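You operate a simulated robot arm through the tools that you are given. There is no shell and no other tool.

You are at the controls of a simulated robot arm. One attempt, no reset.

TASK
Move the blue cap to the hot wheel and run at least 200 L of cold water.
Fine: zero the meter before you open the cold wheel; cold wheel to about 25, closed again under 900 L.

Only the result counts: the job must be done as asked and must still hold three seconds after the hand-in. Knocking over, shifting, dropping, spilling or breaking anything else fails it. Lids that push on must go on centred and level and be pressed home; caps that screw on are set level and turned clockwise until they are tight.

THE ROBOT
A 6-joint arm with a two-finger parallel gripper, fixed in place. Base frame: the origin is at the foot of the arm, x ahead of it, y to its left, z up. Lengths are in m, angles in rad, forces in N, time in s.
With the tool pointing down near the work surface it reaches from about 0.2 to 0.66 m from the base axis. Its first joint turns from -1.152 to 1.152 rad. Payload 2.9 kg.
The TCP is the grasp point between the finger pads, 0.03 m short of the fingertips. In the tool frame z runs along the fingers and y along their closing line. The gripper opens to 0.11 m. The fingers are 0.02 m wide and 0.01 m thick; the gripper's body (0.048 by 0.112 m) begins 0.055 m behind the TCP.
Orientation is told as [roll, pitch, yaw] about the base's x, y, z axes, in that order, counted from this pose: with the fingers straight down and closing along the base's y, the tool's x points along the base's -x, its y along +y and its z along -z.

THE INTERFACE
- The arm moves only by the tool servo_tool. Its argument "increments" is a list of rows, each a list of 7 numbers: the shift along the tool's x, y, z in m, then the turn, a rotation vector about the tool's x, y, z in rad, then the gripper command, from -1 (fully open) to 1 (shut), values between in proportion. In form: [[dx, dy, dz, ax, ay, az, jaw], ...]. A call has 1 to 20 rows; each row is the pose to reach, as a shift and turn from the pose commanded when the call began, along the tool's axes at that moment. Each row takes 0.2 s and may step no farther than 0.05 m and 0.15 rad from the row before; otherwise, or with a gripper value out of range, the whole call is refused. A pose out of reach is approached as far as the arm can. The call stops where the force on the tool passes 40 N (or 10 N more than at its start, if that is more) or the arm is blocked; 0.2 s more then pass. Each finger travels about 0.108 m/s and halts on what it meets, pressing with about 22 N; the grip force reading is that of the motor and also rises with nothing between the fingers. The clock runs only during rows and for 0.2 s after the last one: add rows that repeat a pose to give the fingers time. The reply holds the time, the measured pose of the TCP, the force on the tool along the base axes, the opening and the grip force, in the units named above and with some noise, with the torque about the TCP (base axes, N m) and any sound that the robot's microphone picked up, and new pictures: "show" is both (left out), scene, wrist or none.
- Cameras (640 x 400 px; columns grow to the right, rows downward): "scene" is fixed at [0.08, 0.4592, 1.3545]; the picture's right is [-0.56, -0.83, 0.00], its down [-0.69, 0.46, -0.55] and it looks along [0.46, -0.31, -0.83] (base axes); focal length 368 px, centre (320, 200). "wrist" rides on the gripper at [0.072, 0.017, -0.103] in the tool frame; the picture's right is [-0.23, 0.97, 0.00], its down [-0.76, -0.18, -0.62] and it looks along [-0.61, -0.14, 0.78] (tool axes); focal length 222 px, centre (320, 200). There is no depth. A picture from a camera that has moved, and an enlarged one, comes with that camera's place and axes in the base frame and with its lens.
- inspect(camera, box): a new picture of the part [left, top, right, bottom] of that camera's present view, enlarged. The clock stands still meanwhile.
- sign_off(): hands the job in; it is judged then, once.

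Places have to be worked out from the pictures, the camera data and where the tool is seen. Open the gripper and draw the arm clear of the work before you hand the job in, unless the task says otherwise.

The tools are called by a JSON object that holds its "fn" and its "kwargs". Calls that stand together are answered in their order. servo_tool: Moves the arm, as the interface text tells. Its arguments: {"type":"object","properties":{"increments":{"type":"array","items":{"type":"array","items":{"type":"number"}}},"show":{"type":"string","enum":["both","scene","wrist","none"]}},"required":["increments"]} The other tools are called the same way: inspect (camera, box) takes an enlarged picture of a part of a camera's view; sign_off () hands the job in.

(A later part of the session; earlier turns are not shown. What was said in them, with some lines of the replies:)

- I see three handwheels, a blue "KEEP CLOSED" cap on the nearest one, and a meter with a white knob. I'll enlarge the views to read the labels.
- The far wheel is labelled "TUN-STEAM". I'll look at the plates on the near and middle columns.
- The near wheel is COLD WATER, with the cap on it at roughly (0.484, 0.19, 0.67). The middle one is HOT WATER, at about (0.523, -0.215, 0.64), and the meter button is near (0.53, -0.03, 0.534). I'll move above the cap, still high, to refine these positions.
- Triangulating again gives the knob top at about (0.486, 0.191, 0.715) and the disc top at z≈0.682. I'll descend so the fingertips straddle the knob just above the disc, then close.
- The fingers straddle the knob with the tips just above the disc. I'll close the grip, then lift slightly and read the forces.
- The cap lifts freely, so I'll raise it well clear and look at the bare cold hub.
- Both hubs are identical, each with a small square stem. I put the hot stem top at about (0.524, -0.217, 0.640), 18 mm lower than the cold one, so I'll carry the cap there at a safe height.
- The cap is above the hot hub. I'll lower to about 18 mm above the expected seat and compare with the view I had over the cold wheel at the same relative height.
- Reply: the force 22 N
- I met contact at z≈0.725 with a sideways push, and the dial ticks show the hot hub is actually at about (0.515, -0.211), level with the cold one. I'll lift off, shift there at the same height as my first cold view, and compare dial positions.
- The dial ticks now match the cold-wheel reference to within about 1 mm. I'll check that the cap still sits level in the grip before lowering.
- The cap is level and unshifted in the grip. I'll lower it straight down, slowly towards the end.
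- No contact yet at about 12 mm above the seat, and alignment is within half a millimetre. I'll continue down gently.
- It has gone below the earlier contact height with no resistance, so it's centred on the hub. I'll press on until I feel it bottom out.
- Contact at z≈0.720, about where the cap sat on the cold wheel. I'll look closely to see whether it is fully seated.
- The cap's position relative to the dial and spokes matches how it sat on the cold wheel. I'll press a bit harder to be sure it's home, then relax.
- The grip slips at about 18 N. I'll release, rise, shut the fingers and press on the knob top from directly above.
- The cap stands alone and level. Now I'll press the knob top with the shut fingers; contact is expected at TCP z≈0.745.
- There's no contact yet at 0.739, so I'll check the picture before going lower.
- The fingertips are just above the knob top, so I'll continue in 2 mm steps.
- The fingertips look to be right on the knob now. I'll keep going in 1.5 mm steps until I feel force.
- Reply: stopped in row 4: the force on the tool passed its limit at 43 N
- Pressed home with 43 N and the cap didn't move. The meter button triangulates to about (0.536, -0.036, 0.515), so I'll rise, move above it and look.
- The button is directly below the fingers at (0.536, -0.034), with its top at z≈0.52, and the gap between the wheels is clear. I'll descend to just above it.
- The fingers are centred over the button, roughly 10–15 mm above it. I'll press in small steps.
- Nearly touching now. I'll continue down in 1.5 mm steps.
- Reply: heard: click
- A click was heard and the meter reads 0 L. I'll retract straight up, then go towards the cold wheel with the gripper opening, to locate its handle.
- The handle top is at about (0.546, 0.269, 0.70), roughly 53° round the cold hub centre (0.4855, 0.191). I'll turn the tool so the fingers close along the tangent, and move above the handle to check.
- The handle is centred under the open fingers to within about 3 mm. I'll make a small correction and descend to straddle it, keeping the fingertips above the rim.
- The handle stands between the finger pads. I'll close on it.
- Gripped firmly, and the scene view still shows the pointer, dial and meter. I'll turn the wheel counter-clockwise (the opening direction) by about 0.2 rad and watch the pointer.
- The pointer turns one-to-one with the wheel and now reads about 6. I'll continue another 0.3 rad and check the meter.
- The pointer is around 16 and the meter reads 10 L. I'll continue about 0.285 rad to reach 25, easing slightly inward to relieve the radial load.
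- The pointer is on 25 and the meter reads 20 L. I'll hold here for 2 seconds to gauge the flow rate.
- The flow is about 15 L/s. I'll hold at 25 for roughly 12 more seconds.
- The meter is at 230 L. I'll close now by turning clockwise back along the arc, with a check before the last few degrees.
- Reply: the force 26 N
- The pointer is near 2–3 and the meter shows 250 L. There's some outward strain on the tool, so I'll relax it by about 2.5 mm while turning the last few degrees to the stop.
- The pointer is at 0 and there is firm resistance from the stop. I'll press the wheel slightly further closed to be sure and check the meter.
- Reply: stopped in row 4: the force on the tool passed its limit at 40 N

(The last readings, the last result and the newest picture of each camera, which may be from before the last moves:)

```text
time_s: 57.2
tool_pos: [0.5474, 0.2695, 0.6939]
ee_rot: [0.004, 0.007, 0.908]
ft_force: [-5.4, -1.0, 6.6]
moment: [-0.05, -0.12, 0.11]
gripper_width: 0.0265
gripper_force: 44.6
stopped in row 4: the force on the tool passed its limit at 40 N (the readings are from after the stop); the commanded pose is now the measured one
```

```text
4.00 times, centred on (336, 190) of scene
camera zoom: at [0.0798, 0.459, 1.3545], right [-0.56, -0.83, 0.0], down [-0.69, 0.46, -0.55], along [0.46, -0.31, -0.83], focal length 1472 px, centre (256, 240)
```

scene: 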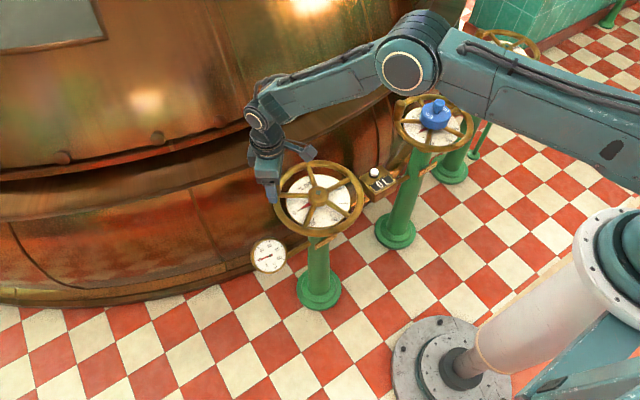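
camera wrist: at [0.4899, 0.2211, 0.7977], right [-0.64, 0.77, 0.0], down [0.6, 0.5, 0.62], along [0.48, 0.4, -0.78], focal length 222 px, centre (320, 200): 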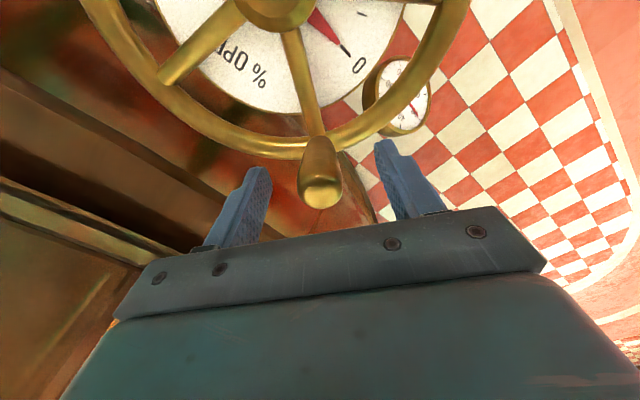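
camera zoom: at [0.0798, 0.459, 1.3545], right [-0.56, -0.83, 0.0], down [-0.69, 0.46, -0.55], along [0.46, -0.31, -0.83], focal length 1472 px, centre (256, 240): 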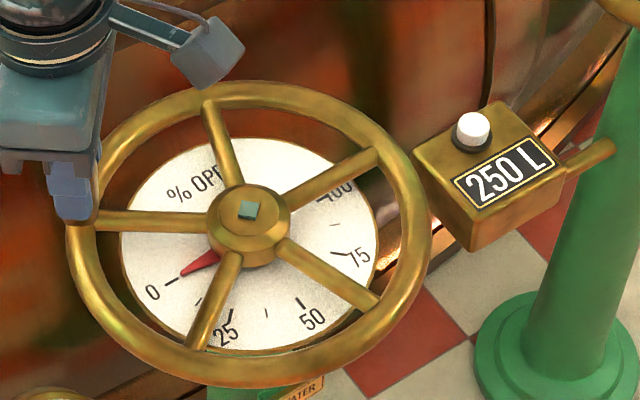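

The wheel is hard against its stop at 0 and the meter is steady at 250 L. I'll open the gripper, lift clear and pull back.

{"fn": "servo_tool", "kwargs": {"increments": [[0, 0, 0, 0, 0, 0, 0.5], [0, 0, 0, 0, 0, 0, 0], [0, 0, 0, 0, 0, 0, -0.3], [0, 0, 0, 0, 0, 0, -0.3], [0, 0, -0.03, 0, 0, 0, -0.3], [0, 0, -0.07, 0, 0, 0, -0.3], [0, 0, -0.11, 0, 0, 0, -0.3], [0, 0, -0.15, 0, 0, 0, -0.3], [0.04, 0, -0.17, 0, 0, 0, -0.3], [0.08, 0, -0.18, 0, 0, 0, -0.3], [0.12, 0, -0.18, 0, 0, 0, -0.3], [0.12, 0, -0.18, 0, 0, 0, -0.3], [0.12, 0, -0.18, 0, 0, 0, -0.3], [0.12, 0, -0.18, 0, 0, 0, -0.3], [0.12, 0, -0.18, 0, 0, 0, -0.3]]}}

{"fn": "inspect", "kwargs": {"camera": "scene", "box": [256, 140, 416, 240]}}

{"fn": "inspect", "kwargs": {"camera": "scene", "box": [380, 75, 492, 145]}}

```text
time_s: 60.4
tool_pos: [0.4759, 0.1749, 0.8726]
ee_rot: [0.004, 0.005, 0.907]
ft_force: [-0.2, 0.5, -0.3]
moment: [-0.01, 0.03, -0.02]
gripper_width: 0.0714
gripper_force: 0.1
camera wrist: at [0.4186, 0.1276, 0.9776], right [-0.63, 0.78, 0.0], down [0.61, 0.49, 0.62], along [0.48, 0.39, -0.79], focal length 222 px, centre (320, 200)
```

scene: 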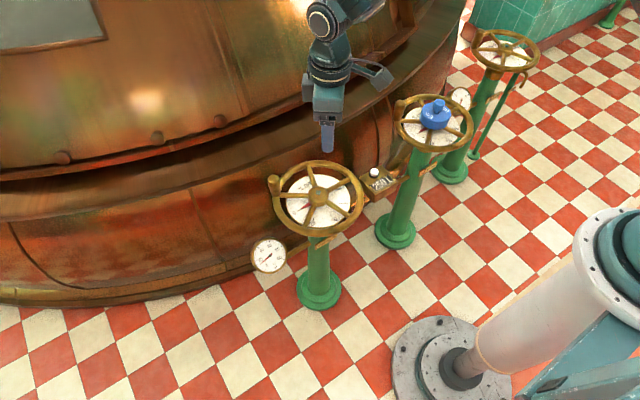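
wrist: 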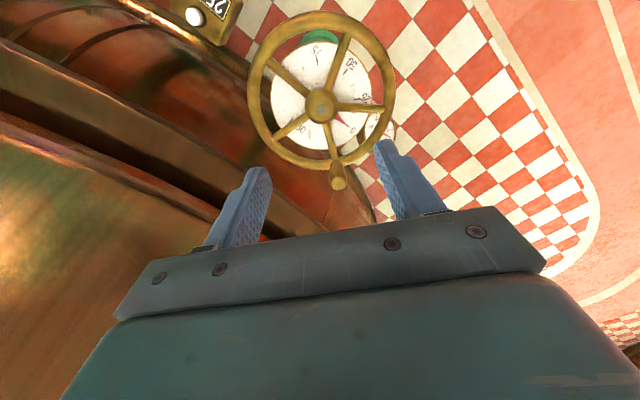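

```text
4.00 times, centred on (336, 190) of scene
camera zoom: at [0.08, 0.4592, 1.3545], right [-0.56, -0.83, 0.0], down [-0.69, 0.46, -0.55], along [0.46, -0.31, -0.83], focal length 1472 px, centre (256, 240)
```

zoom: 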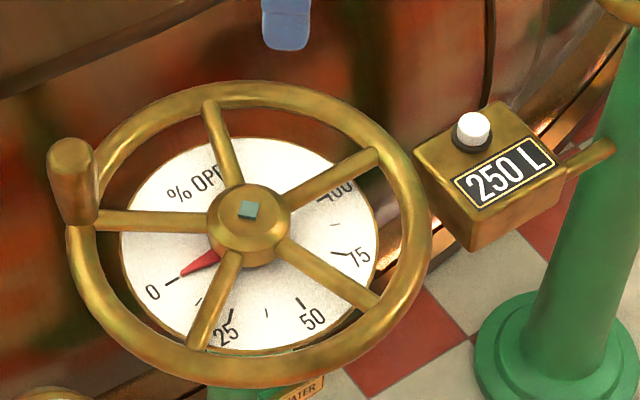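

```text
5.71 times, centred on (436, 110) of scene
camera zoom: at [0.08, 0.4592, 1.3545], right [-0.56, -0.83, 0.0], down [-0.69, 0.46, -0.55], along [0.46, -0.31, -0.83], focal length 2103 px, centre (-343, 714)
```

zoom: 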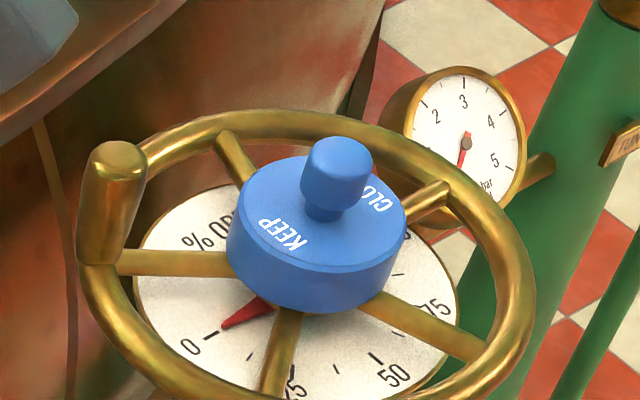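

The cold valve is closed at 0, the meter is steady at 250 L, and the cap sits level on the hot hub with that wheel still at 0. I'll draw the arm further back and up before handing in.

{"fn": "servo_tool", "kwargs": {"increments": [[0.03, 0, -0.02, 0, 0, 0, -1], [0.06, 0, -0.04, 0, 0, 0, -1], [0.09, 0, -0.05, 0, 0, 0, -1], [0.12, 0, -0.05, 0, 0, 0, -1], [0.12, 0, -0.05, 0, 0, 0, -1], [0.12, 0, -0.05, 0, 0, 0, -1]]}}

{"fn": "inspect", "kwargs": {"camera": "scene", "box": [256, 60, 496, 210]}}

```text
time_s: 61.8
tool_pos: [0.402, 0.0804, 0.9245]
ee_rot: [0.004, 0.005, 0.907]
ft_force: [0.4, 0.4, 0.5]
moment: [0.01, 0.01, 0.04]
gripper_width: 0.1105
gripper_force: 0.0
camera wrist: at [0.3446, 0.033, 1.0295], right [-0.63, 0.78, 0.0], down [0.61, 0.49, 0.62], along [0.48, 0.39, -0.79], focal length 222 px, centre (320, 200)
```

scene: 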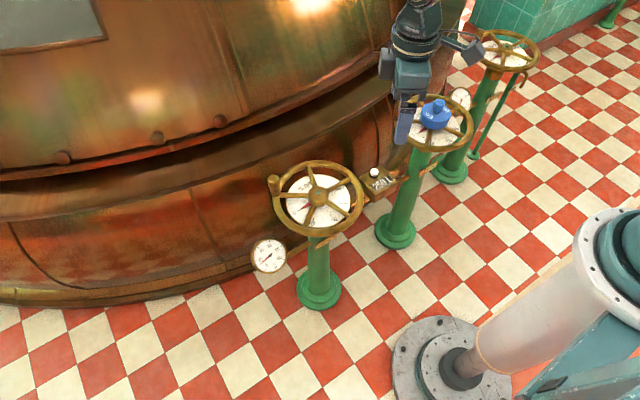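
wrist: 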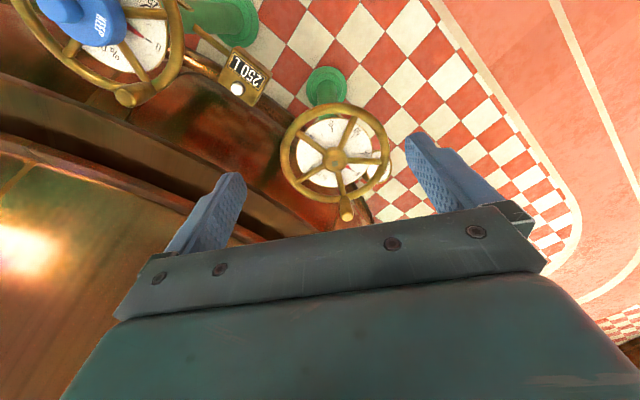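

```text
2.67 times, centred on (376, 135) of scene
camera zoom: at [0.08, 0.4591, 1.3545], right [-0.56, -0.83, 0.0], down [-0.69, 0.46, -0.55], along [0.46, -0.31, -0.83], focal length 982 px, centre (171, 373)
```

zoom: 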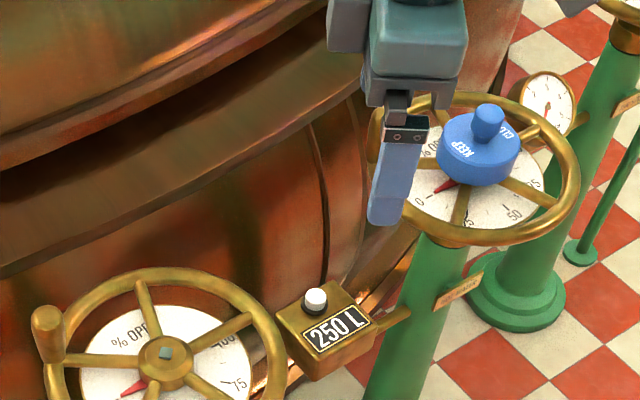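

The pictures confirm it: the cap is on the hot wheel, the meter was zeroed and now holds at 250 L, the cold wheel is shut, and the arm is clear with the gripper open. I'm handing in.

{"fn": "sign_off", "kwargs": {}}

```text
The job is handed in.
```

The job is handed in: the blue cap is on the hot wheel and 250 L of cold water was run. I haven't seen the verdict.

- **Cap:** it is centred and level on the hot hub, pressed down with about 43 N. My first try at lowering it met the hub off-centre, so I lifted off, realigned and reseated it. The hot wheel's pointer stayed at 0 throughout.
- **Meter:** I pressed its button before opening the cold wheel. It clicked and read 0 L.
- **Cold water:** I opened the cold wheel to 25 and held it there until the meter showed 230 L. I then closed it to its stop at 0. The meter held at 250 L afterwards, under the 900 L limit.
- **Arm:** the gripper is open and the arm is drawn back clear of the wheels. I saw nothing else moved or knocked over.
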